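You operate a simulated robot arm through the tools that you are given. There is no shell and no other tool. Be economical: measure what you need, move in short steps, check, and stop when the job is done.

The job below is to be done with a simulated robot arm. You get a single attempt, and the scene is never put back.

Task
End the ohms test: hold, light, multimeter and box off, red plug out.
Fine: pull the red plug from the resistor box last and lay it on the bench.

Only the result counts: the job must be done as asked and must still hold three seconds after the hand-in. Knocking over, shifting, dropping, spilling or breaking anything else fails it.

Robot
A 5-joint arm with a two-finger parallel gripper, fixed in place. Base frame: the origin is at the foot of the arm, x ahead of it, y to its left, z up; the work surface is at about z = 0. Units: cm, degrees, N and s.
With the tool pointing down near the work surface it reaches from about 26 to 60 cm from the base axis. Its first joint turns from -66.0 to 66.0 degrees. The tool tilts only in the upright plane through the base axis and itself; it spins freely about its own axis. Payload 1.57 kg.
Tool frame: the origin (TCP) lies between the finger pads and is the grasp point; the fingertips stand 3 cm ahead of it; z points along the fingers, y is the line along which they close. Largest opening 8 cm; finger width 1.7, thickness 1.2; the body of the gripper, 4 by 8.2 cm, starts 8 cm behind the TCP.
Orientation is that of the tool frame in the base frame, as [roll, pitch, yaw] about the fixed x, y, z axes, in that order (R = Rz(yaw) Ry(pitch) Rx(roll)). With the fingers straight down and closing along the base's y, the tool's x points along the base's -x, its y along +y and its z along -z.

Tools
- The arm moves only by the tool servo_tool. Its argument "deltas" is a list of rows, each a list of 7 numbers: the shift along the tool's x, y, z in units of 20 mm (1.0 is 20 mm), then the turn, a rotation vector about the tool's x, y, z in units of 8 degrees (1.0 is 8 degrees), then the opening, from 0 (shut) to 1 (fully open). In form: [[x, y, z, wx, wy, wz, grip], ...]. A call has 1 to 12 rows; each row shifts and turns the commanded pose from where the row before left it, along the tool's axes as they then stand. A call with a number of a shift or a turn outside -1 to 1 is refused whole. Each row takes 0.2 s and may step no farther than 5 cm and 8.6 degrees from the row before; otherwise, or with a gripper value out of range, the whole call is refused. Where a pose cannot be reached the arm comes as near as it can. A force on the tool above 40 N (or 10 N above the force at the start of the call, whichever is more), or a blocked arm, ends the call early, and 0.2 s more pass. Each finger travels about 15.3 cm/s and halts on what it meets, pressing with about 27 N; the grip force reading is that of the motor and also rises with nothing between the fingers. The clock runs only during rows and for 0.2 s after the last one: add rows that do not move to give the fingers time. The reply holds the time, the measured pose of the TCP, the force on the tool along the base axes, the opening and the grip force, in the units named above and with some noise, with the torque about the TCP (base axes, N m) and any sound that the robot's microphone picked up.
- Cameras (640 x 400 px; columns grow to the right, rows downward): "scene" is fixed at [4.11, 38.93, 53.59]; the picture's right is [-0.75, -0.66, 0.00], its down [-0.31, 0.34, -0.89] and it looks along [0.59, -0.66, -0.46] (base axes); focal length 310 px, centre (320, 200). "wrist" rides on the gripper at [7.2, -0.7, -12.2] in the tool frame; the picture's right is [0.09, 1.00, 0.00], its down [-0.84, 0.08, -0.54] and it looks along [-0.54, 0.05, 0.84] (tool axes); focal length 238 px, centre (320, 200). There is no depth. A picture from a camera that has moved, and an enlarged one, comes with that camera's place and axes in the base frame and with its lens.
- capture(camera): a new picture of that camera. The clock stands still meanwhile.
- enlarge(camera, box): a new picture of the part [left, top, right, bottom] of that camera's present view, enlarged. The clock stands still meanwhile.
- close_job(): hands the job in; it is judged then, once.

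Go step by step. Nothing tells you positions but the pictures and the camera data: compare them with the known pose of the tool, close in by small moves and look again before you grip or let go. The budget is 120 turns and 68 pictures, counting those below and the enlarged ones. Unless the task says otherwise, let go and move clear before handing in, and close with one line.

The tools are called after ">>>" as name(argument=value, ...) on one line, values as JSON. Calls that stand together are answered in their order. servo_tool: Moves the arm, as the interface text tells. Its arguments: {"type":"object","properties":{"deltas":{"type":"array"}},"required":["deltas"]} The other tools are called the same way: capture (camera) takes a picture; enlarge (camera, box) takes an enlarged picture of a part of a camera's view; close_job () hands the job in.

At the start:

```text
clock: 0.0
tool_pos: [42.84, -4.01, 31.44]
ee_rot: [180.0, -0.1, 180.0]
ft_force: [-0.5, 0.2, -0.3]
wrist_torque: [-0.01, -0.01, -0.01]
finger_gap: 8.01
finger_force: 0.0
```

scene: 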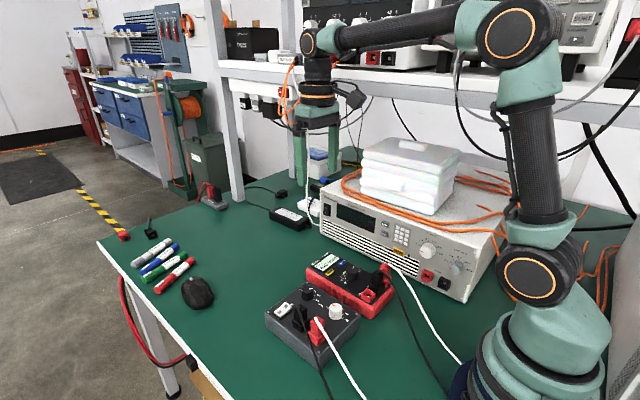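
wrist: 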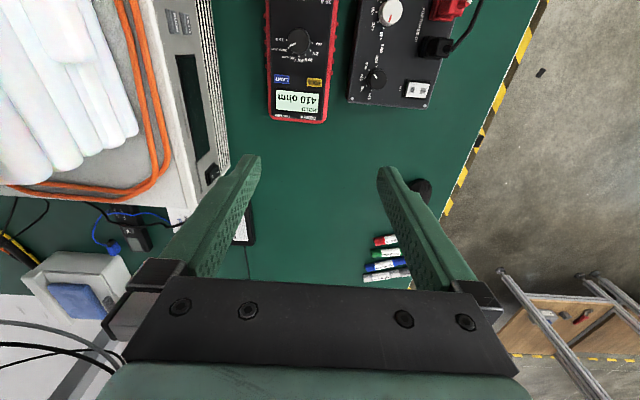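

I see a red multimeter with HOLD lit and a dark resistor box with a red and a black plug. I'll look closer at both first.

>>> enlarge(camera="scene", box=[250, 240, 410, 370])

>>> enlarge(camera="wrist", box=[250, 0, 490, 130])

```text
3.08 times, centred on (330, 305) of scene
camera zoom: at [4.11, 38.93, 53.59], right [-0.75, -0.66, 0.0], down [-0.31, 0.34, -0.89], along [0.59, -0.66, -0.46], focal length 955 px, centre (289, -123)
```

zoom: 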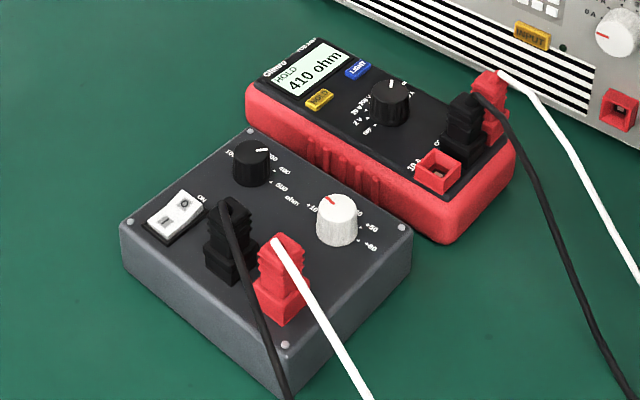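

```text
2.67 times, centred on (370, 65) of wrist
camera zoom: at [35.63, -4.76, 43.69], right [-0.09, 1.0, 0.0], down [0.84, 0.08, 0.54], along [0.54, 0.05, -0.84], focal length 636 px, centre (187, 560)
```

zoom: 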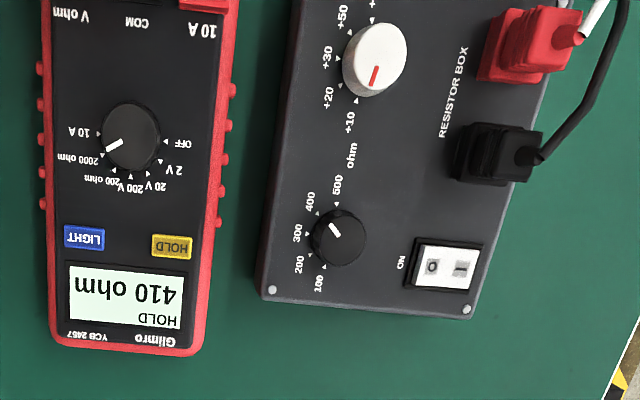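

The meter lies along x with HOLD near (40, -5) and LIGHT near (40, -10). The dial is near (35, -8). The box has its rocker near (40, 10) and its red plug near (30, 10). I'll spin the tool 90° and descend partway above HOLD to measure again.

>>> servo_tool(deltas=[[0, 0, 0.6, 0, 0, 0.9375, 0.625], [0, 0, 0.6, 0, 0, 0.9375, 0.625], [0, 0, 0.6, 0, 0, 0.9375, 0.625], [0, 0, 0.6, 0, 0, 0.9375, 0.625], [0, 0, 0.6, 0, 0, 0.9375, 0.625], [0, 0, 0.6, 0, 0, 0.9375, 0.625], [0, 0, 0.6, 0, 0, 0.9375, 0.625], [0, 0, 0.6, 0, 0, 0.9375, 0.625], [0, 0, 0.6, 0, 0, 0.9375, 0.625], [0, 0, 0.6, 0, 0, 0.9375, 0.625], [0, 0, 0.6, 0, 0, 0.9375, 0.625], [0, 0, 0.6, 0, 0, 0.9375, 0.625]])

>>> capture(camera="wrist")

>>> capture(camera="scene")

```text
clock: 2.6
tool_pos: [42.78, -4.03, 16.9]
ee_rot: [-180.0, 0.0, 89.7]
ft_force: [-0.1, -1.0, 0.6]
wrist_torque: [0.0, 0.01, 0.0]
finger_gap: 5.01
finger_force: 0.0
```

```text
63 pictures are left
camera wrist: at [42.21, 3.1, 29.24], right [1.0, 0.09, 0.0], down [0.07, -0.84, 0.54], along [0.05, -0.54, -0.84], focal length 238 px, centre (320, 200)
```

wrist: 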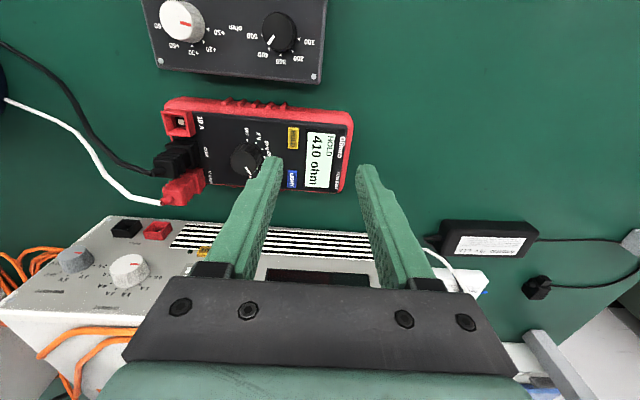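

```text
62 pictures are left
```

scene: 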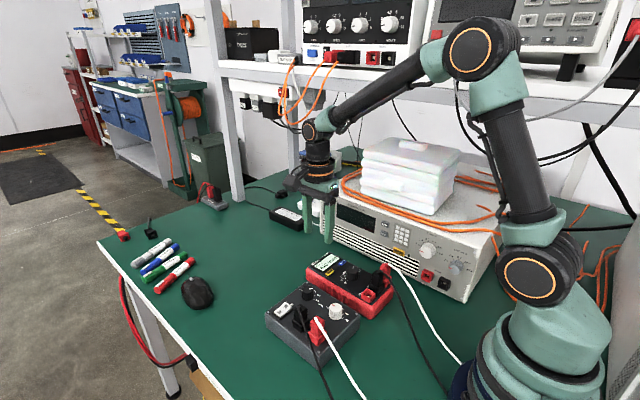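

Two wrist views agree: HOLD is at (40.2, -5.2), LIGHT at (40.2, -10.1), with the top face at about z 4.6. I'll lower one finger over HOLD and stop above it to check.

>>> servo_tool(deltas=[[-0.6, 0.25, 0, 0, 0, 0, 0.625], [0, 0, 0.8, 0, 0, 0, 0.625], [0, 0, 0.8, 0, 0, 0, 0.625], [0, 0, 0.8, 0, 0, 0, 0.625], [0, 0, 0.8, 0, 0, 0, 0.625], [0, 0, 0.7, 0, 0, 0, 0.625]])

>>> enlarge(camera="wrist", box=[200, 80, 400, 205])

>>> enlarge(camera="scene", box=[250, 220, 410, 350])

```text
clock: 4.0
tool_pos: [43.3, -5.19, 9.19]
ee_rot: [180.0, 0.1, 90.0]
ft_force: [0.3, 1.0, 0.5]
wrist_torque: [0.03, 0.03, 0.02]
finger_gap: 5.0
finger_force: 0.0
```

```text
3.20 times, centred on (300, 142) of wrist
camera zoom: at [42.74, 1.89, 21.53], right [1.0, 0.09, 0.0], down [0.08, -0.84, 0.54], along [0.05, -0.54, -0.84], focal length 763 px, centre (384, 384)
```

zoom: 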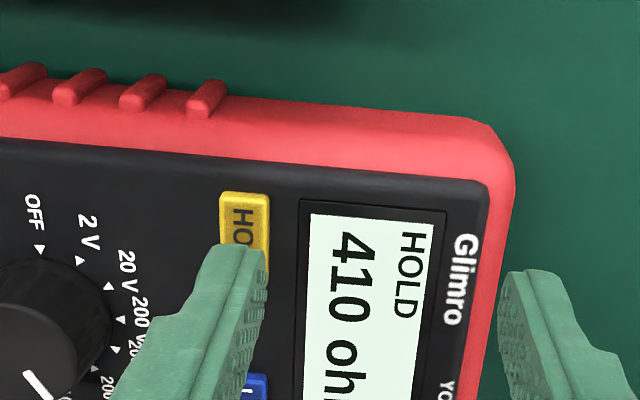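

```text
3.08 times, centred on (330, 285) of scene
camera zoom: at [4.11, 38.93, 53.59], right [-0.75, -0.66, 0.0], down [-0.31, 0.34, -0.89], along [0.59, -0.66, -0.46], focal length 955 px, centre (289, -62)
```

zoom: 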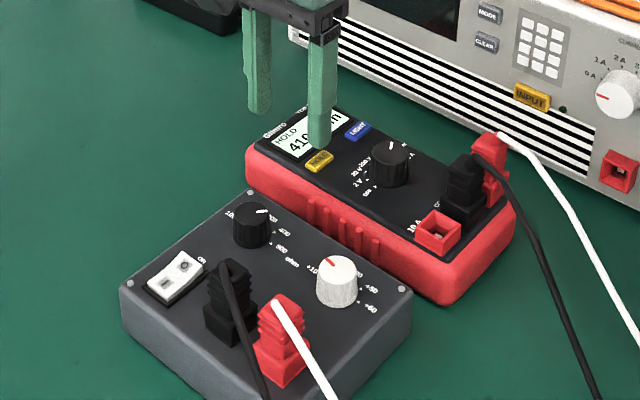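

The finger is aligned over HOLD. I'll descend slowly until contact.

>>> servo_tool(deltas=[[0, -0.04, 0.2, 0, 0, 0, 0.625], [0, 0, 0.2, 0, 0, 0, 0.625], [0, 0, 0.1, 0, 0, 0, 0.625], [0, 0, 0.1, 0, 0, 0, 0.625]])

```text
clock: 5.0
tool_pos: [43.23, -5.4, 7.94]
ee_rot: [180.0, 0.0, 90.0]
ft_force: [0.7, -0.3, 0.5]
wrist_torque: [0.0, -0.01, 0.04]
finger_gap: 5.0
finger_force: 0.0
```

>>> servo_tool(deltas=[[0, 0, 0.05, 0, 0, 0, 0.625], [0, 0, 0.05, 0, 0, 0, 0.625]])

>>> enlarge(camera="scene", box=[290, 230, 370, 295])

```text
clock: 5.6
tool_pos: [43.16, -5.19, 7.86]
ee_rot: [-179.9, 0.0, 90.0]
ft_force: [0.4, 2.6, 2.8]
wrist_torque: [0.04, 0.06, -0.05]
finger_gap: 4.93
finger_force: 0.0
heard: click
```

```text
6.15 times, centred on (330, 262) of scene
camera zoom: at [4.1, 38.93, 53.6], right [-0.75, -0.66, 0.0], down [-0.3, 0.34, -0.89], along [0.59, -0.66, -0.46], focal length 1910 px, centre (258, -185)
```

zoom: 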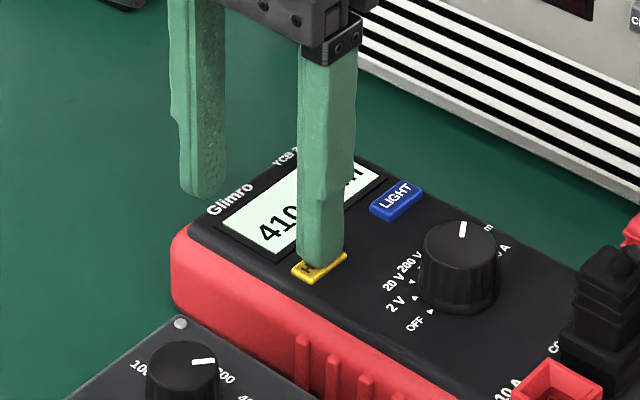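

A click was heard and the HOLD text has gone. I'll rise, move to LIGHT and look.

>>> servo_tool(deltas=[[0, 0, -0.4, 0, 0, 0, 0.625], [0, 0, -0.4, 0, 0, 0, 0.625], [-0.8, 0, 0, 0, 0, 0, 0.625], [-0.8, 0, 0, 0, 0, 0, 0.625], [-0.82, 0, 0, 0, 0, 0, 0.625], [0, 0, 0, 0, 0, 0, 0.625]])

>>> enlarge(camera="wrist", box=[200, 60, 420, 205])

>>> enlarge(camera="scene", box=[290, 230, 370, 295])

```text
clock: 7.0
tool_pos: [43.31, -10.09, 9.47]
ee_rot: [-180.0, -0.1, 90.0]
ft_force: [0.3, -0.7, -0.6]
wrist_torque: [0.01, 0.01, 0.05]
finger_gap: 5.0
finger_force: 0.1
```

```text
2.76 times, centred on (310, 132) of wrist
camera zoom: at [42.61, -2.96, 21.73], right [1.0, 0.09, 0.0], down [0.08, -0.84, 0.54], along [0.05, -0.54, -0.84], focal length 658 px, centre (348, 386)
```

zoom: 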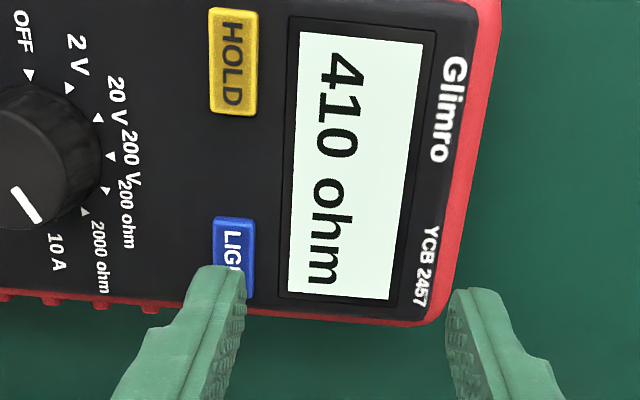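

```text
6.15 times, centred on (330, 262) of scene
camera zoom: at [4.11, 38.93, 53.59], right [-0.75, -0.66, 0.0], down [-0.31, 0.34, -0.89], along [0.59, -0.66, -0.46], focal length 1910 px, centre (258, -185)
```

zoom: 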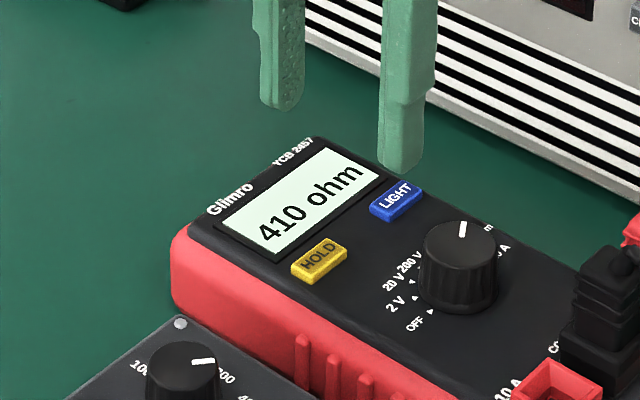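

HOLD is off. The finger is over LIGHT, so I'll press it.

>>> servo_tool(deltas=[[0.02, 0, 0.3, 0, 0, 0, 0.625], [0, 0, 0.3, 0, 0, 0, 0.625], [0, 0, 0.1, 0, 0, 0, 0.625], [0, 0, 0.05, 0, 0, 0, 0.625], [0, 0, 0.05, 0, 0, 0, 0.625]])

```text
clock: 8.2
tool_pos: [43.19, -10.03, 7.75]
ee_rot: [180.0, 0.0, 90.0]
ft_force: [0.5, 1.7, 3.3]
wrist_torque: [0.07, 0.05, -0.1]
finger_gap: 4.99
finger_force: 0.1
heard: click
```

Click. I'll rise and look at the display and the dial.

>>> servo_tool(deltas=[[0, 0, -0.8, 0, 0, 0, 0.625], [0, 0, -0.8, 0, 0, 0, 0.625], [0, 0, -0.8, 0, 0, 0, 0.625], [0, -0.9, -0.6, 0, 0, 0, 0.625], [0, -0.9, 0, 0, 0, 0, 0.625], [0.6, -0.9, 0, 0, 0, 0, 0.625], [0.6, -1, 0, 0, 0, 0, 0.625]])

>>> enlarge(camera="wrist", box=[200, 70, 440, 230])

>>> enlarge(camera="scene", box=[290, 230, 400, 320])

```text
clock: 9.8
tool_pos: [35.79, -7.47, 13.86]
ee_rot: [179.9, 0.1, 90.0]
ft_force: [-0.4, -0.5, 0.0]
wrist_torque: [-0.01, 0.04, -0.01]
finger_gap: 4.98
finger_force: 0.1
```

```text
2.50 times, centred on (320, 150) of wrist
camera zoom: at [35.24, -0.39, 26.12], right [1.0, 0.09, 0.0], down [0.08, -0.84, 0.54], along [0.05, -0.54, -0.84], focal length 596 px, centre (320, 325)
```

zoom: 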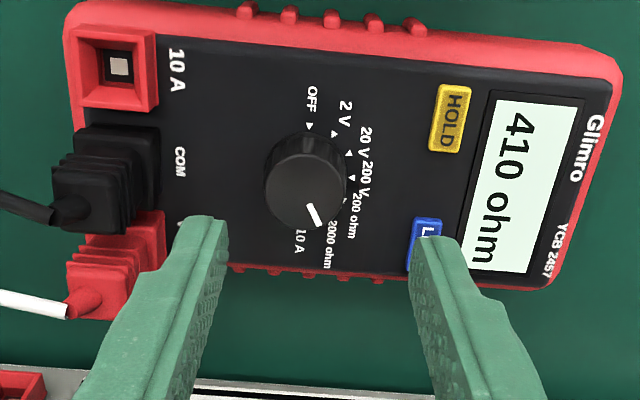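

```text
4.44 times, centred on (345, 275) of scene
camera zoom: at [4.11, 38.93, 53.59], right [-0.75, -0.66, 0.0], down [-0.31, 0.34, -0.89], along [0.59, -0.66, -0.46], focal length 1379 px, centre (209, -133)
```

zoom: 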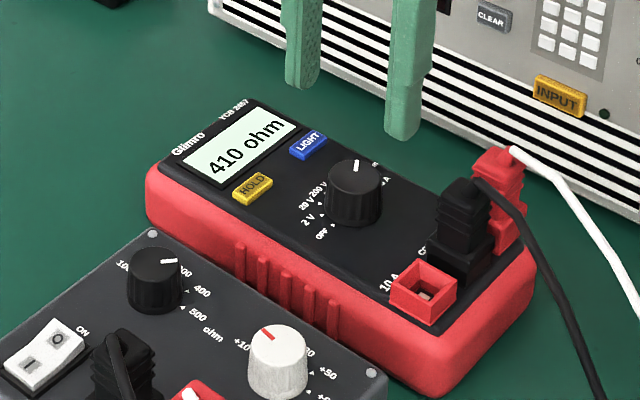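

I want to compare the display brightness with the view from before the LIGHT press, using the same frame.

>>> enlarge(camera="scene", box=[290, 230, 370, 295])

>>> enlarge(camera="scene", box=[314, 248, 344, 266])

```text
6.15 times, centred on (330, 262) of scene
camera zoom: at [4.11, 38.93, 53.59], right [-0.75, -0.66, 0.0], down [-0.31, 0.34, -0.89], along [0.59, -0.66, -0.46], focal length 1910 px, centre (258, -185)
```

zoom: 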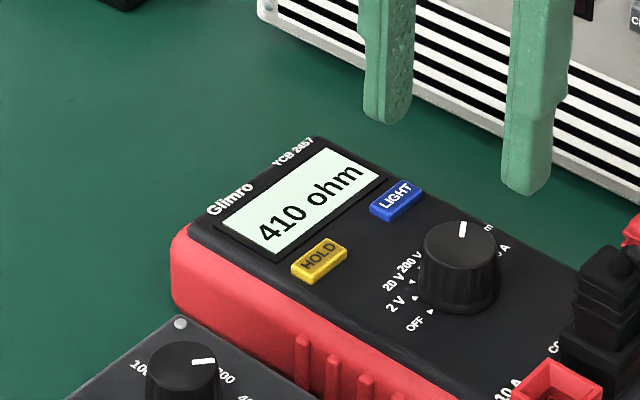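

```text
16.00 times, centred on (329, 257) of scene
camera zoom: at [4.11, 38.93, 53.59], right [-0.75, -0.66, 0.0], down [-0.31, 0.34, -0.89], along [0.59, -0.66, -0.46], focal length 4965 px, centre (176, -712)
```

zoom: 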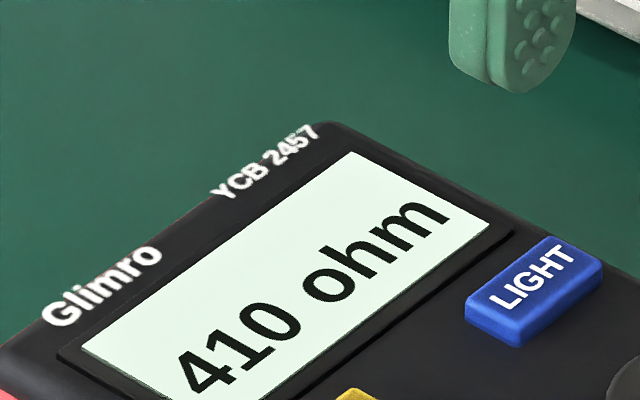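

The display looks nearly unchanged. I'll return to the exact pose used before the LIGHT press and take the same wrist view for a fair comparison.

>>> servo_tool(deltas=[[-0.6, 1, 0, 0, 0, 0, 0.625], [-0.62, 0.9, 0, 0, 0, 0, 0.625], [0, 0.9, 0, 0, 0, 0, 0.625], [0, 0.9, 0.6, 0, 0, 0, 0.625], [0, 0, 0.8, 0, 0, 0, 0.625], [0, 0, 0.8, 0, 0, 0, 0.625], [0, 0, 0, 0, 0, 0, 0.625]])

>>> enlarge(camera="wrist", box=[200, 60, 420, 205])

```text
clock: 11.4
tool_pos: [43.2, -9.96, 9.3]
ee_rot: [180.0, 0.0, 90.0]
ft_force: [0.2, -0.5, 0.0]
wrist_torque: [0.0, -0.01, -0.03]
finger_gap: 4.99
finger_force: 0.0
```

```text
2.76 times, centred on (310, 132) of wrist
camera zoom: at [42.62, -2.89, 21.64], right [1.0, 0.09, 0.0], down [0.08, -0.84, 0.54], along [0.05, -0.54, -0.84], focal length 658 px, centre (348, 386)
```

zoom: 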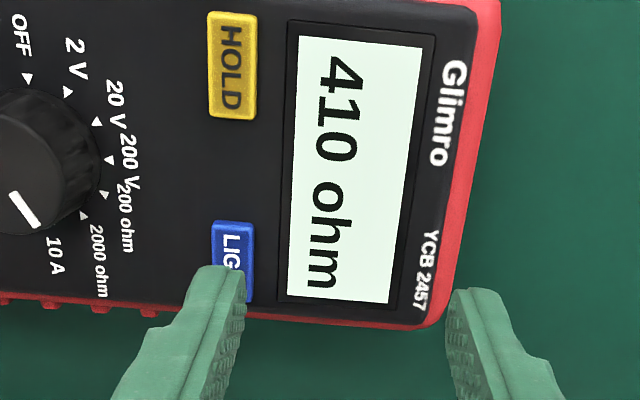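

There's no visible change, so the light seems not to have toggled. I'll press again, slightly deeper, and look while it's held.

>>> servo_tool(deltas=[[0, 0, 0.4, 0, 0, 0, 0.625], [0, 0, 0.3, 0, 0, 0, 0.625], [0, 0, 0.1, 0, 0, 0, 0.625], [0, 0, 0.05, 0, 0, 0, 0.625], [0, 0, 0, 0, 0, 0, 0.625]])

>>> enlarge(camera="wrist", box=[200, 60, 420, 205])

```text
clock: 12.6
tool_pos: [43.19, -10.2, 7.63]
ee_rot: [179.9, 0.0, 90.0]
ft_force: [-1.2, 3.2, 8.9]
wrist_torque: [0.09, 0.27, -0.06]
finger_gap: 5.14
finger_force: 0.9
heard: click
```

```text
2.76 times, centred on (310, 132) of wrist
camera zoom: at [42.63, -2.98, 19.97], right [1.0, 0.09, 0.0], down [0.08, -0.84, 0.54], along [0.05, -0.54, -0.84], focal length 658 px, centre (348, 386)
```

zoom: 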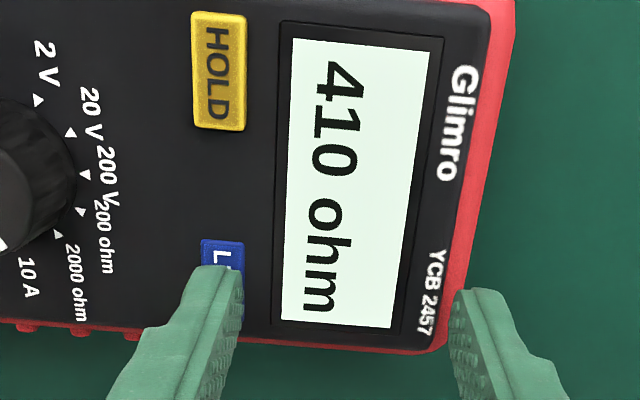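

The display is still lit after a click. Many meters need a long press for the light, so I'll hold it down a while and look again.

>>> servo_tool(deltas=[[0, 0, 0, 0, 0, 0, 0.625], [0, 0, 0, 0, 0, 0, 0.625], [0, 0, 0, 0, 0, 0, 0.625], [0, 0, 0, 0, 0, 0, 0.625], [0, 0, 0, 0, 0, 0, 0.625], [0, 0, 0, 0, 0, 0, 0.625], [0, 0, 0, 0, 0, 0, 0.625], [0, 0, 0, 0, 0, 0, 0.625], [0, 0, 0, 0, 0, 0, 0.625], [0, 0, 0, 0, 0, 0, 0.625]])

>>> enlarge(camera="wrist", box=[200, 60, 420, 205])

```text
clock: 14.8
tool_pos: [43.3, -10.08, 7.6]
ee_rot: [-180.0, 0.0, 90.1]
ft_force: [-1.2, -1.2, 8.2]
wrist_torque: [-0.05, 0.25, 0.03]
finger_gap: 5.1
finger_force: 0.1
```

```text
2.76 times, centred on (310, 132) of wrist
camera zoom: at [42.62, -2.98, 19.96], right [1.0, 0.09, 0.0], down [0.08, -0.84, 0.54], along [0.05, -0.54, -0.84], focal length 658 px, centre (348, 386)
```

zoom: 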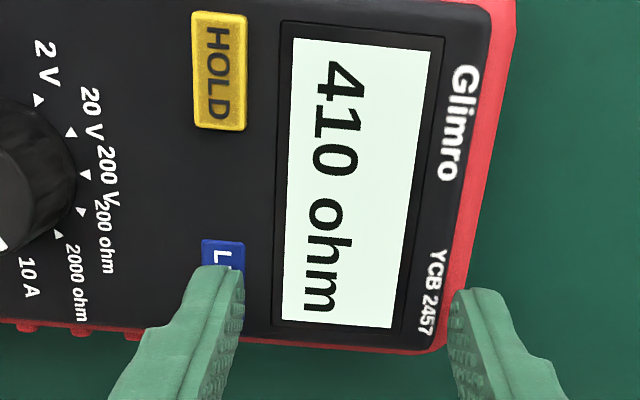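

No change while held. I'll release and look from the standard pose.

>>> servo_tool(deltas=[[0, 0, -0.25, 0, 0, 0, 0.625], [0, 0, -0.3, 0, 0, 0, 0.625], [0, 0, -0.3, 0, 0, 0, 0.625], [0, 0, 0, 0, 0, 0, 0.625]])

>>> enlarge(camera="wrist", box=[200, 60, 420, 205])

```text
clock: 15.8
tool_pos: [43.19, -10.0, 9.28]
ee_rot: [-180.0, 0.1, 89.9]
ft_force: [-0.5, 0.6, -0.1]
wrist_torque: [-0.02, 0.0, 0.02]
finger_gap: 5.01
finger_force: 0.1
```

```text
2.76 times, centred on (310, 132) of wrist
camera zoom: at [42.57, -3.01, 21.69], right [1.0, 0.09, 0.0], down [0.08, -0.84, 0.54], along [0.05, -0.54, -0.84], focal length 658 px, centre (348, 386)
```

zoom: 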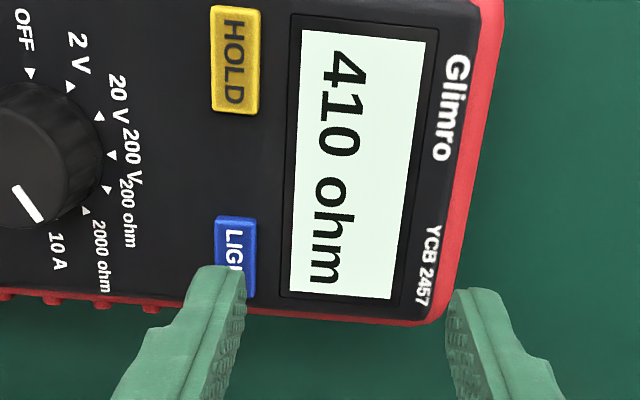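

I'll compare the screen colour with the fixed camera's tight view taken after press one. Now it is after press two.

>>> enlarge(camera="scene", box=[314, 248, 344, 266])

```text
16.00 times, centred on (329, 257) of scene
camera zoom: at [4.11, 38.93, 53.59], right [-0.75, -0.66, 0.0], down [-0.31, 0.34, -0.89], along [0.59, -0.66, -0.46], focal length 4965 px, centre (176, -712)
```

zoom: 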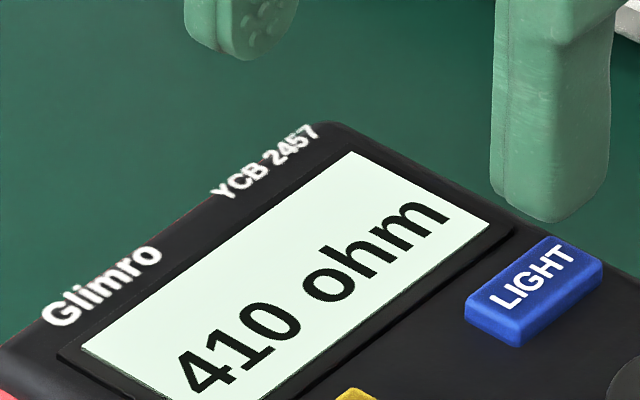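

The view is identical, so neither press toggled the light visibly. I'll try a firmer press in case the button wasn't fully actuated.

>>> servo_tool(deltas=[[0, 0, 0.4, 0, 0, 0, 0.625], [0, 0, 0.3, 0, 0, 0, 0.625], [0, 0, 0.15, 0, 0, 0, 0.625], [0, 0, 0.05, 0, 0, 0, 0.625], [0, 0, 0.05, 0, 0, 0, 0.625], [0, 0, 0.05, 0, 0, 0, 0.625]])

>>> enlarge(camera="scene", box=[314, 248, 344, 266])

```text
clock: 17.2
tool_pos: [43.34, -9.94, 7.61]
ee_rot: [179.7, 0.2, 90.0]
ft_force: [-3.7, -0.6, 39.2]
wrist_torque: [0.02, 1.29, 0.0]
finger_gap: 5.3
finger_force: 1.8
heard: click
```

```text
16.00 times, centred on (329, 257) of scene
camera zoom: at [4.09, 38.94, 53.59], right [-0.75, -0.66, 0.0], down [-0.3, 0.34, -0.89], along [0.59, -0.67, -0.46], focal length 4965 px, centre (176, -712)
```

zoom: 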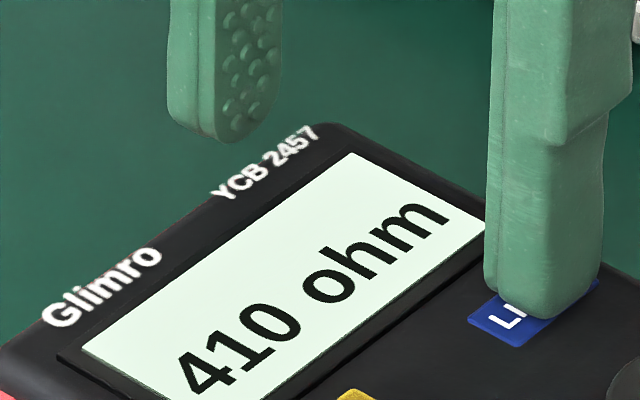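

The button is fully down, yet the screen looks unchanged. I'll release and take a pure colour patch of the screen for a careful comparison between states.

>>> servo_tool(deltas=[[0, 0, -0.2, 0, 0, 0, 0.625], [0, 0, -0.4, 0, 0, 0, 0.625], [0, 0, -0.4, 0, 0, 0, 0.625], [0, 0, 0, 0, 0, 0, 0.625]])

>>> enlarge(camera="scene", box=[314, 248, 344, 266])

>>> enlarge(camera="wrist", box=[200, 60, 420, 205])

```text
clock: 18.2
tool_pos: [43.2, -9.9, 9.34]
ee_rot: [-179.9, 0.0, 90.0]
ft_force: [1.2, -0.2, -0.4]
wrist_torque: [0.01, -0.01, -0.01]
finger_gap: 4.99
finger_force: 0.1
heard: click
```

```text
16.00 times, centred on (329, 257) of scene
camera zoom: at [4.11, 38.93, 53.59], right [-0.75, -0.66, 0.0], down [-0.31, 0.34, -0.89], along [0.59, -0.66, -0.46], focal length 4965 px, centre (176, -712)
```

zoom: 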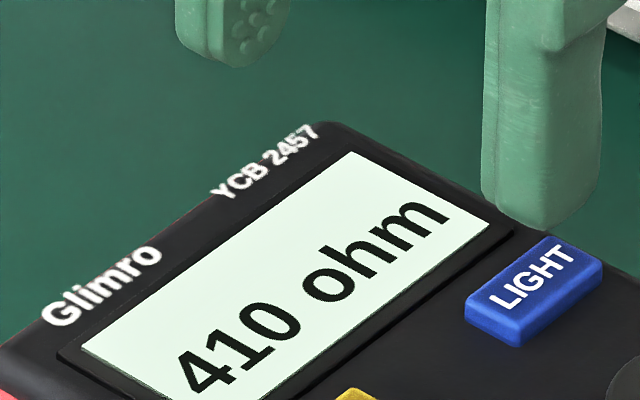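

```text
2.76 times, centred on (310, 132) of wrist
camera zoom: at [42.61, -2.83, 21.64], right [1.0, 0.09, 0.0], down [0.08, -0.84, 0.54], along [0.05, -0.54, -0.84], focal length 658 px, centre (348, 386)
```

zoom: 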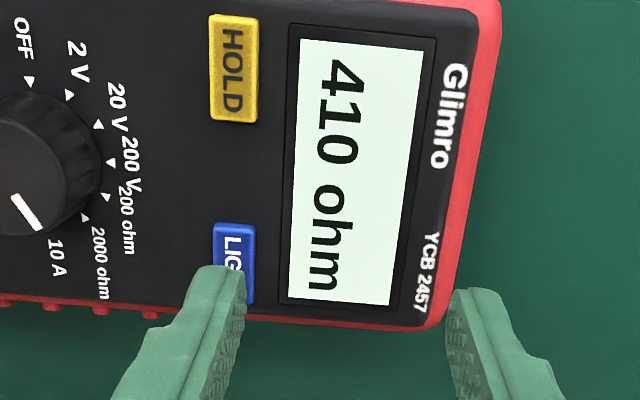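

A click came on release too. I'll take a pure colour patch now and after another quick tap to detect subtle toggling.

>>> enlarge(camera="scene", box=[326, 256, 334, 261])

>>> servo_tool(deltas=[[0, 0, 0.4, 0, 0, 0, 0.625], [0, 0, 0.3, 0, 0, 0, 0.625], [0, 0, 0.17, 0, 0, 0, 0.625], [0, 0, -0.17, 0, 0, 0, 0.625], [0, 0, -0.3, 0, 0, 0, 0.625], [0, 0, -0.4, 0, 0, 0, 0.625]])

>>> enlarge(camera="scene", box=[326, 256, 334, 261])

```text
16.00 times, centred on (330, 258) of scene
camera zoom: at [4.11, 38.93, 53.59], right [-0.75, -0.66, 0.0], down [-0.31, 0.34, -0.89], along [0.59, -0.66, -0.46], focal length 4965 px, centre (160, -736)
```

zoom: 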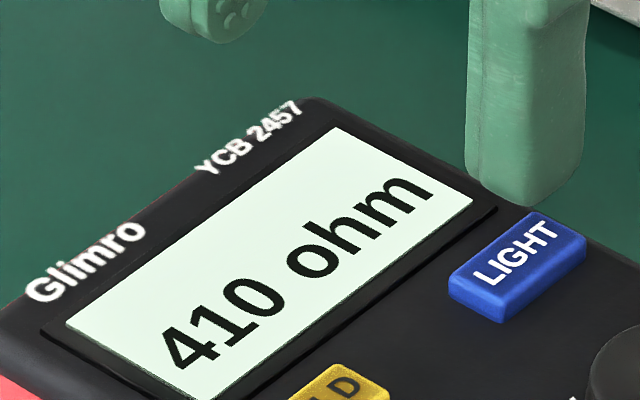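

```text
clock: 19.6
tool_pos: [43.12, -10.04, 9.38]
ee_rot: [179.9, -0.1, 89.9]
ft_force: [-0.5, -0.5, 0.5]
wrist_torque: [-0.03, 0.0, -0.01]
finger_gap: 4.99
finger_force: 0.0
heard: click
```

```text
16.00 times, centred on (330, 258) of scene
camera zoom: at [4.11, 38.93, 53.59], right [-0.75, -0.66, 0.0], down [-0.31, 0.34, -0.89], along [0.59, -0.66, -0.46], focal length 4965 px, centre (160, -736)
```

zoom: 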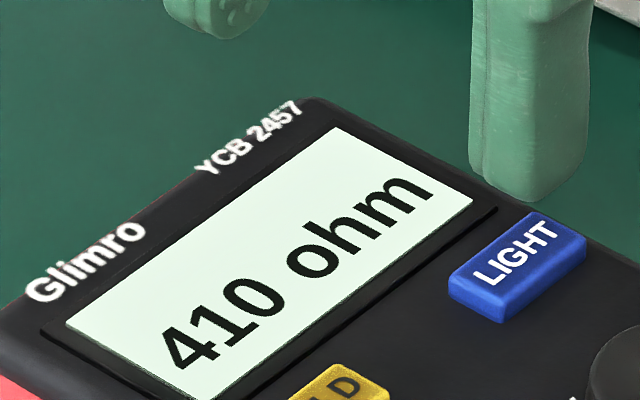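

Still identical. I'll try a considerably longer hold, about 5 s.

>>> servo_tool(deltas=[[0, 0, 0.4, 0, 0, 0, 0.625], [0, 0, 0.3, 0, 0, 0, 0.625], [0, 0, 0.16, 0, 0, 0, 0.625], [0, 0, 0, 0, 0, 0, 0.625], [0, 0, 0, 0, 0, 0, 0.625], [0, 0, 0, 0, 0, 0, 0.625], [0, 0, 0, 0, 0, 0, 0.625], [0, 0, 0, 0, 0, 0, 0.625], [0, 0, 0, 0, 0, 0, 0.625], [0, 0, 0, 0, 0, 0, 0.625], [0, 0, 0, 0, 0, 0, 0.625], [0, 0, 0, 0, 0, 0, 0.625]])

>>> servo_tool(deltas=[[0, 0, 0, 0, 0, 0, 0.625], [0, 0, 0, 0, 0, 0, 0.625], [0, 0, 0, 0, 0, 0, 0.625], [0, 0, 0, 0, 0, 0, 0.625], [0, 0, 0, 0, 0, 0, 0.625], [0, 0, 0, 0, 0, 0, 0.625], [0, 0, 0, 0, 0, 0, 0.625], [0, 0, 0, 0, 0, 0, 0.625], [0, 0, 0, 0, 0, 0, 0.625], [0, 0, 0, 0, 0, 0, 0.625], [0, 0, 0, 0, 0, 0, 0.625], [0, 0, 0, 0, 0, 0, 0.625]])

>>> enlarge(camera="scene", box=[326, 256, 334, 261])

```text
clock: 22.2
tool_pos: [43.28, -9.97, 7.61]
ee_rot: [180.0, 0.0, 89.9]
ft_force: [-0.3, -0.7, 7.9]
wrist_torque: [-0.03, 0.26, 0.02]
finger_gap: 5.0
finger_force: 0.2
heard: click
```

```text
clock: 24.8
tool_pos: [43.07, -10.08, 7.62]
ee_rot: [180.0, 0.0, 90.0]
ft_force: [-0.5, -0.3, 8.8]
wrist_torque: [0.01, 0.28, -0.05]
finger_gap: 5.02
finger_force: 0.0
```

```text
16.00 times, centred on (330, 258) of scene
camera zoom: at [4.1, 38.93, 53.59], right [-0.75, -0.66, 0.0], down [-0.3, 0.34, -0.89], along [0.59, -0.66, -0.46], focal length 4965 px, centre (160, -736)
```

zoom: 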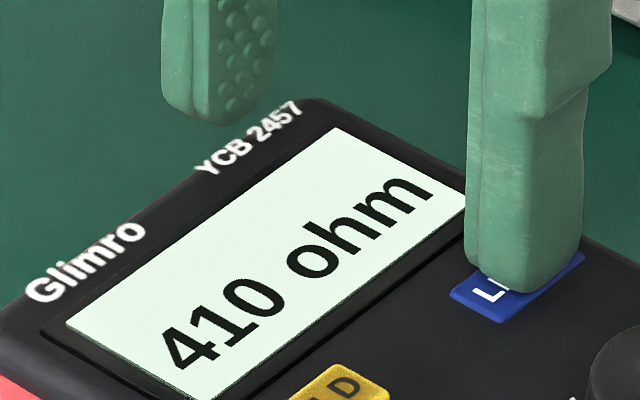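

No change with the long hold either. I'll release and turn the dial to OFF, since a blank screen should show clearly whether the backlight is lit. I'll position above the dial first.

>>> servo_tool(deltas=[[0, 0, -0.16, 0, 0, 0, 0.625], [0, 0, -0.5, 0, 0, 0, 0.625], [0, 0, -0.8, 0, 0, 0, 0.625], [0, 0, -0.8, 0, 0, 0, 0.625], [0, -0.9, -0.7, 0, 0, 0, 0.625], [0, -0.9, 0, 0, 0, 0, 0.625], [0.6, -0.9, 0, 0, 0, 0, 0.625], [0.6, -1, 0, 0, 0, 0, 0.625], [0, 0, 0, 0, 0, 0, 0.625]])

>>> enlarge(camera="wrist", box=[200, 70, 440, 230])

>>> enlarge(camera="scene", box=[250, 240, 410, 370])

```text
clock: 26.8
tool_pos: [35.78, -7.59, 13.76]
ee_rot: [-180.0, 0.1, 90.0]
ft_force: [0.2, 0.6, -0.2]
wrist_torque: [0.04, 0.01, 0.03]
finger_gap: 5.03
finger_force: 0.0
```

```text
2.50 times, centred on (320, 150) of wrist
camera zoom: at [35.16, -0.44, 26.01], right [1.0, 0.09, 0.0], down [0.08, -0.84, 0.54], along [0.05, -0.54, -0.84], focal length 596 px, centre (320, 325)
```

zoom: 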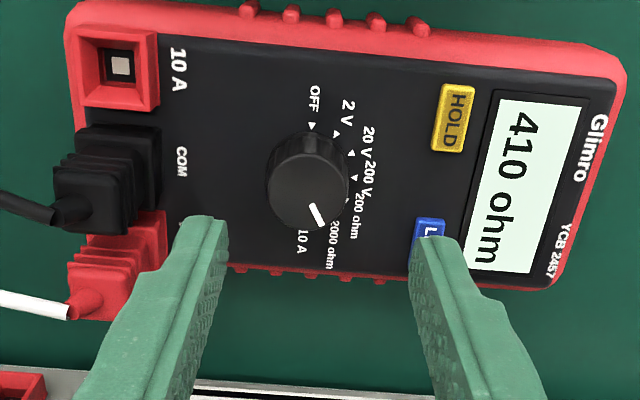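

```text
3.08 times, centred on (330, 305) of scene
camera zoom: at [4.1, 38.93, 53.59], right [-0.75, -0.66, 0.0], down [-0.31, 0.34, -0.89], along [0.59, -0.66, -0.46], focal length 955 px, centre (289, -123)
```

zoom: 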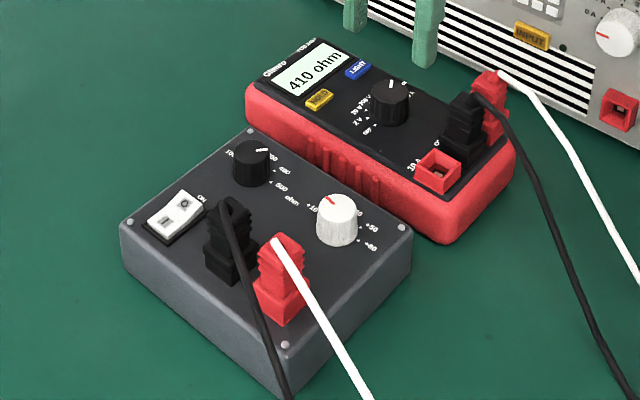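

The dial labels sit 30° apart around a centre of about (35.4, -7.75). The pointer is at -60° (2000 ohm) and OFF is at +90°, so it needs +150° counter-clockwise. I'll lower to around the knob with the fingers open.

>>> servo_tool(deltas=[[-0.1, -0.19, 0, 0, 0, 0, 0.525], [0, 0, 0.8, 0, 0, 0, 0.525], [0, 0, 0.8, 0, 0, 0, 0.525], [0, 0, 0.7, 0, 0, 0, 0.525], [0, 0, 0.4, 0, 0, 0, 0.525], [0, 0, 0.2, 0, 0, 0, 0.525], [0, 0, 0.1, 0, 0, 0, 0.525]])

>>> capture(camera="wrist")

>>> enlarge(camera="scene", box=[310, 230, 390, 295])

```text
clock: 28.4
tool_pos: [35.3, -7.94, 7.54]
ee_rot: [-179.9, 0.0, 90.0]
ft_force: [-5.2, 2.5, 11.4]
wrist_torque: [0.05, -0.01, -0.01]
finger_gap: 4.21
finger_force: 0.0
```

```text
39 pictures are left
camera wrist: at [34.75, -0.77, 19.92], right [1.0, 0.09, 0.0], down [0.08, -0.84, 0.54], along [0.05, -0.54, -0.84], focal length 238 px, centre (320, 200)
```

wrist: 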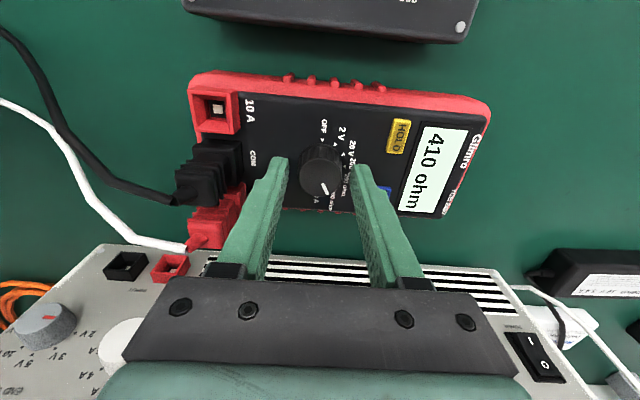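

```text
6.15 times, centred on (350, 262) of scene
camera zoom: at [4.1, 38.93, 53.59], right [-0.75, -0.66, 0.0], down [-0.3, 0.34, -0.89], along [0.59, -0.66, -0.46], focal length 1910 px, centre (135, -185)
```

zoom: 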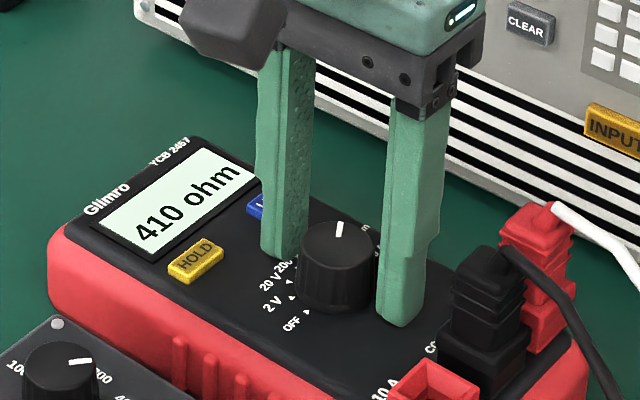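

The tips just touched the face plate, so I'll lift 3 mm and close on the knob.

>>> servo_tool(deltas=[[0, 0, -0.15, 0, 0, 0, 0.525], [0, 0, 0, 0, 0, 0, 0.4], [0, 0, 0, 0, 0, 0, 0.3], [0, 0, 0, 0, 0, 0, 0.3], [0, 0, 0, 0, 0, 0, 0.3]])

```text
clock: 29.6
tool_pos: [35.25, -7.95, 7.9]
ee_rot: [-179.9, -0.1, 90.0]
ft_force: [-5.0, -1.2, -0.1]
wrist_torque: [-0.05, 0.18, 0.01]
finger_gap: 2.78
finger_force: 27.4
```

The knob is gripped at 2.8 cm. I'll turn it counter-clockwise, first part.

>>> servo_tool(deltas=[[0, 0, 0, 0, 0, -1, 0.3], [0, 0, 0, 0, 0, -1, 0.3], [0, 0, 0, 0, 0, -1, 0.3], [0, 0, 0, 0, 0, -1, 0.3], [0, 0, 0, 0, 0, -1, 0.3]])

>>> enlarge(camera="scene", box=[290, 230, 370, 295])

```text
clock: 30.8
tool_pos: [35.34, -7.86, 7.75]
ee_rot: [-180.0, 0.1, 130.3]
ft_force: [1.8, -1.0, -0.3]
wrist_torque: [-0.15, -0.22, -0.03]
finger_gap: 2.79
finger_force: 26.9
```

```text
6.15 times, centred on (330, 262) of scene
camera zoom: at [4.11, 38.93, 53.59], right [-0.75, -0.66, 0.0], down [-0.31, 0.34, -0.89], along [0.59, -0.66, -0.46], focal length 1910 px, centre (258, -185)
```

zoom: 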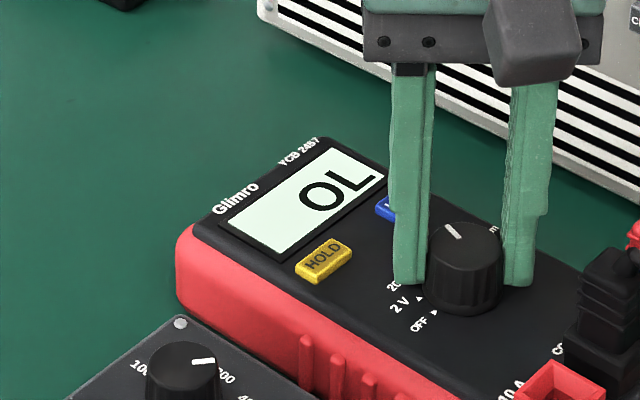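

It turns the right way, and the meter now shows OL on the 200 ohm range. I'll continue toward OFF.

>>> servo_tool(deltas=[[0, 0, 0, 0, 0, -1, 0.3], [0, 0, 0, 0, 0, -1, 0.3], [0, 0, 0, 0, 0, -1, 0.3], [0, 0, 0, 0, 0, -1, 0.3], [0, 0, 0, 0, 0, -1, 0.3], [0, 0, 0, 0, 0, -1, 0.3], [0, 0, 0, 0, 0, -1, 0.3], [0, 0, 0, 0, 0, -1, 0.3], [0, 0, 0, 0, 0, -1, 0.3], [0, 0, 0, 0, 0, -1, 0.3], [0, 0, 0, 0, 0, -1, 0.3]])

>>> enlarge(camera="scene", box=[290, 230, 370, 295])

```text
clock: 33.2
tool_pos: [35.47, -7.86, 7.9]
ee_rot: [180.0, 0.0, -141.8]
ft_force: [0.5, 0.1, -0.4]
wrist_torque: [0.02, 0.01, -0.02]
finger_gap: 2.78
finger_force: 27.2
```

```text
6.15 times, centred on (330, 262) of scene
camera zoom: at [4.11, 38.93, 53.6], right [-0.75, -0.66, 0.0], down [-0.31, 0.34, -0.89], along [0.59, -0.66, -0.46], focal length 1910 px, centre (258, -185)
```

zoom: 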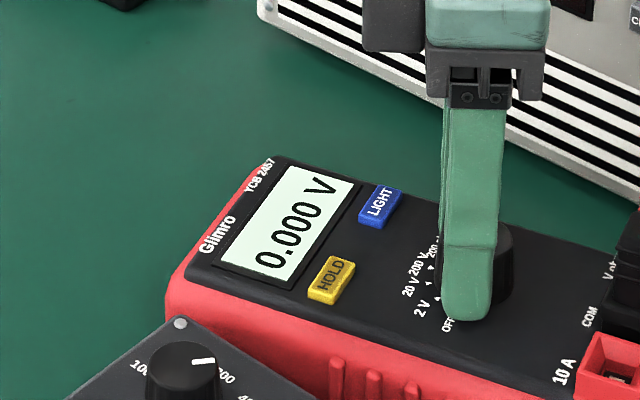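

The meter body has turned a bit on the bench with the knob. I'll stop and measure how far before continuing.

>>> capture(camera="wrist")

>>> capture(camera="scene")

```text
35 pictures are left
camera wrist: at [30.21, -12.97, 20.22], right [-0.69, 0.73, 0.0], down [0.61, 0.58, 0.54], along [0.39, 0.37, -0.84], focal length 238 px, centre (320, 200)
```

wrist: 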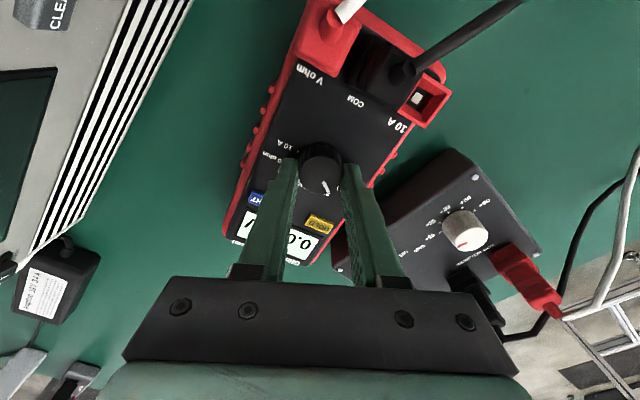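

```text
34 pictures are left
```

scene: 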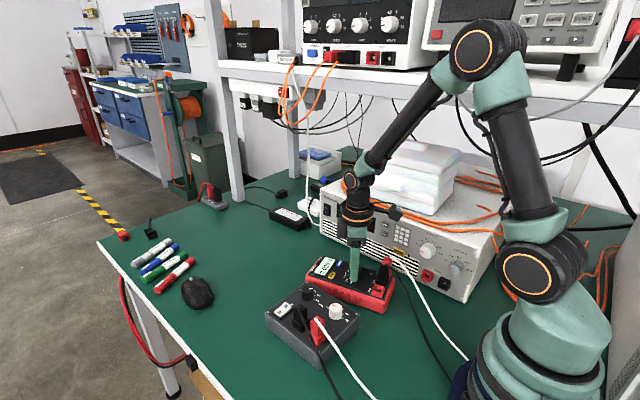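

The meter has pivoted about 15° around the knob, which is now at the 2 V position. I'll press down lightly to add bench friction so the body stays put, then turn the rest.

>>> servo_tool(deltas=[[0, 0, 0.05, 0, 0, 0, 0.3], [0, 0, 0.05, 0, 0, 0, 0.3]])

```text
clock: 33.8
tool_pos: [35.31, -8.02, 7.74]
ee_rot: [180.0, 0.0, -142.0]
ft_force: [-11.9, -2.6, 27.5]
wrist_torque: [-0.15, 0.47, -0.02]
finger_gap: 2.81
finger_force: 27.1
```

There's 27 N of down-force, so I'll turn the rest.

>>> servo_tool(deltas=[[0, 0, 0, 0, 0, -1, 0.3], [0, 0, 0, 0, 0, -1, 0.3], [0, 0, 0, 0, 0, -1, 0.3], [0, 0, 0, 0, 0, -0.8, 0.3], [0, 0, 0, 0, 0, 0, 0.3]])

>>> enlarge(camera="scene", box=[290, 230, 370, 295])

```text
clock: 35.0
tool_pos: [35.32, -7.76, 7.66]
ee_rot: [179.5, 0.0, -111.4]
ft_force: [-13.8, 21.0, 23.2]
wrist_torque: [0.52, 0.61, -0.05]
finger_gap: 2.8
finger_force: 27.2
```

```text
6.15 times, centred on (330, 262) of scene
camera zoom: at [4.1, 38.93, 53.6], right [-0.75, -0.66, 0.0], down [-0.3, 0.34, -0.89], along [0.59, -0.66, -0.46], focal length 1910 px, centre (258, -185)
```

zoom: 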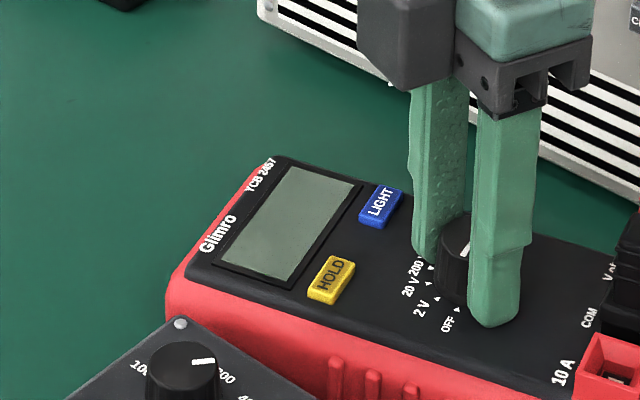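

The screen is blank, so the dial is at OFF and the body didn't turn further this time. Still gripping, I'll relieve the down-force, then lift slightly to unload the meter so I can rotate its body back 15° about the knob.

>>> servo_tool(deltas=[[0, 0, -0.05, 0, 0, 0, 0.3], [0, 0, -0.05, 0, 0, 0, 0.3], [0, 0, -0.03, 0, 0, 0, 0.3], [0, 0, 0, 0, 0, 0, 0.3]])

```text
clock: 36.0
tool_pos: [35.47, -7.85, 7.93]
ee_rot: [179.9, 0.0, -111.6]
ft_force: [-0.5, -0.6, -7.0]
wrist_torque: [0.01, 0.0, 0.0]
finger_gap: 2.8
finger_force: 27.4
```

The tool carries 7 N upward, so the meter is nearly weightless on the bench. Now I'll rotate back 15° clockwise.

>>> servo_tool(deltas=[[0, 0, 0, 0, 0, 0.6, 0.3], [0, 0, 0, 0, 0, 0.6, 0.3], [0, 0, 0, 0, 0, 0.65, 0.3], [0, 0, 0, 0, 0, 0, 0.3]])

>>> enlarge(camera="scene", box=[290, 230, 370, 295])

```text
clock: 37.0
tool_pos: [35.35, -7.93, 7.91]
ee_rot: [-180.0, 0.0, -126.5]
ft_force: [0.2, 0.3, -6.1]
wrist_torque: [0.06, 0.03, 0.0]
finger_gap: 2.79
finger_force: 27.2
```

```text
6.15 times, centred on (330, 262) of scene
camera zoom: at [4.11, 38.93, 53.6], right [-0.75, -0.66, 0.0], down [-0.31, 0.34, -0.89], along [0.59, -0.66, -0.46], focal length 1910 px, centre (258, -185)
```

zoom: 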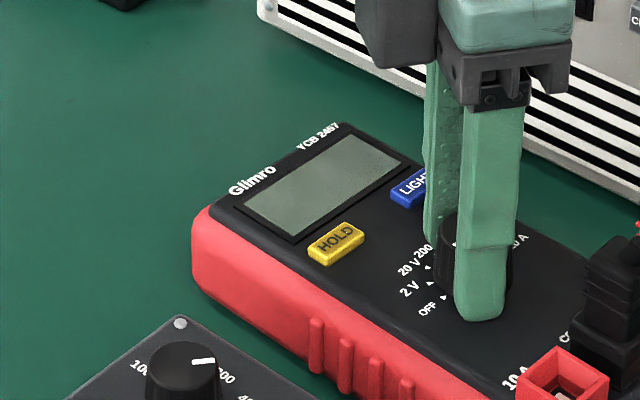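

The body is back roughly parallel and still at OFF. I'll set its weight down and measure the residual offset.

>>> servo_tool(deltas=[[0, 0, 0.04, 0, 0, 0, 0.3], [0, 0, 0, 0, 0, 0, 0.3]])

>>> enlarge(camera="scene", box=[290, 230, 400, 320])

```text
clock: 37.6
tool_pos: [35.45, -7.86, 7.83]
ee_rot: [180.0, 0.0, -126.4]
ft_force: [-0.1, 0.0, -8.1]
wrist_torque: [0.04, 0.02, 0.01]
finger_gap: 2.77
finger_force: 27.0
```

```text
4.44 times, centred on (345, 275) of scene
camera zoom: at [4.11, 38.93, 53.6], right [-0.75, -0.66, 0.0], down [-0.31, 0.34, -0.89], along [0.59, -0.66, -0.46], focal length 1379 px, centre (209, -133)
```

zoom: 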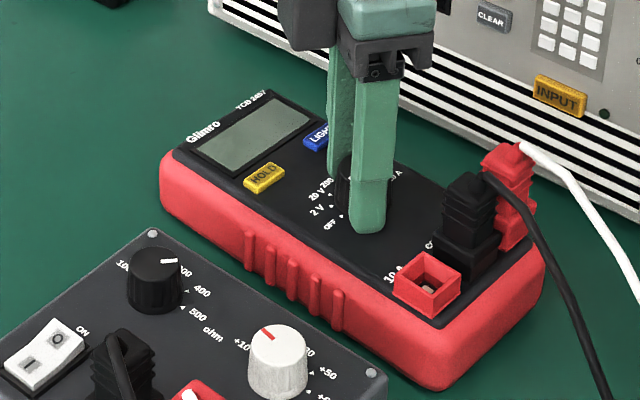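

The meter is hanging about 3 mm up. It's rotated about 4° too far clockwise and the knob sits about 0.4 cm toward -y. I'll correct both and set it down.

>>> servo_tool(deltas=[[-0.08, 0.06, 0, 0, 0, 0, 0.3], [-0.08, 0.06, 0, 0, 0, 0, 0.3], [0, 0, 0, 0, 0, -0.25, 0.3], [0, 0, 0, 0, 0, -0.28, 0.3], [0, 0, 0.06, 0, 0, 0, 0.3], [0, 0, 0.06, 0, 0, 0, 0.3], [0, 0, 0, 0, 0, 0, 0.3]])

>>> enlarge(camera="scene", box=[290, 230, 400, 320])

```text
clock: 39.2
tool_pos: [35.43, -7.52, 7.63]
ee_rot: [180.0, 0.0, -122.2]
ft_force: [-0.5, 1.2, -4.7]
wrist_torque: [-0.02, -0.1, 0.04]
finger_gap: 2.8
finger_force: 27.5
```

```text
4.44 times, centred on (345, 275) of scene
camera zoom: at [4.11, 38.93, 53.6], right [-0.75, -0.66, 0.0], down [-0.31, 0.34, -0.89], along [0.59, -0.66, -0.46], focal length 1379 px, centre (209, -133)
```

zoom: 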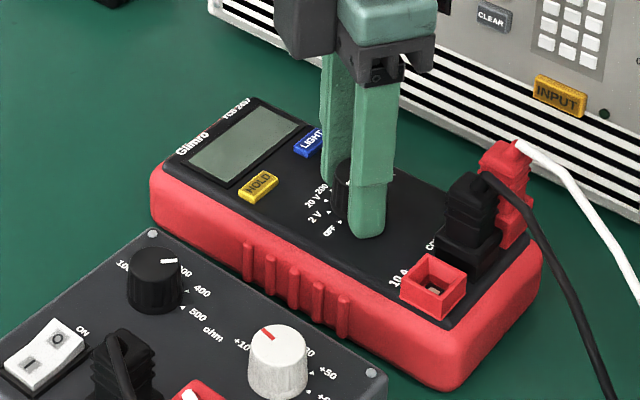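

It's close to the original spot. One last trim, 2° clockwise and about 0.3 cm, then I'll set it fully down.

>>> servo_tool(deltas=[[-0.08, -0.01, -0.02, 0, 0, 0.12, 0.3], [-0.08, -0.01, 0, 0, 0, 0.12, 0.3], [0, 0, 0.06, 0, 0, 0, 0.3], [0, 0, 0.05, 0, 0, 0, 0.3], [0, 0, 0, 0, 0, 0, 0.3]])

>>> enlarge(camera="scene", box=[290, 230, 400, 320])

```text
clock: 40.2
tool_pos: [35.65, -7.2, 7.69]
ee_rot: [179.9, -0.1, -124.1]
ft_force: [-1.3, 0.8, 3.3]
wrist_torque: [-0.04, -0.16, -0.1]
finger_gap: 2.81
finger_force: 26.6
stopped in row 4: the force on the tool passed its limit at 43 N (the readings are from after the stop); the commanded pose is now the measured one
```

```text
4.44 times, centred on (345, 275) of scene
camera zoom: at [4.11, 38.93, 53.59], right [-0.75, -0.66, 0.0], down [-0.3, 0.34, -0.89], along [0.59, -0.66, -0.46], focal length 1379 px, centre (209, -133)
```

zoom: 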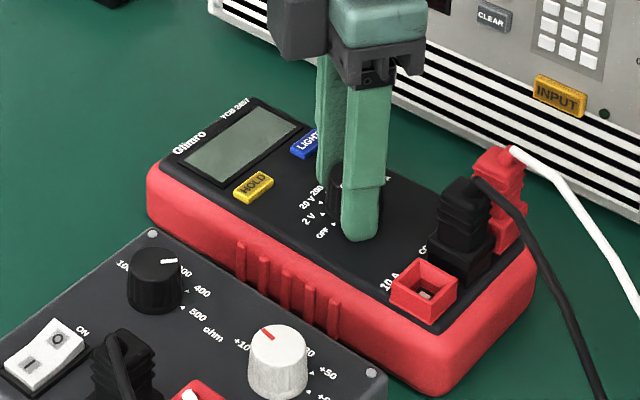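

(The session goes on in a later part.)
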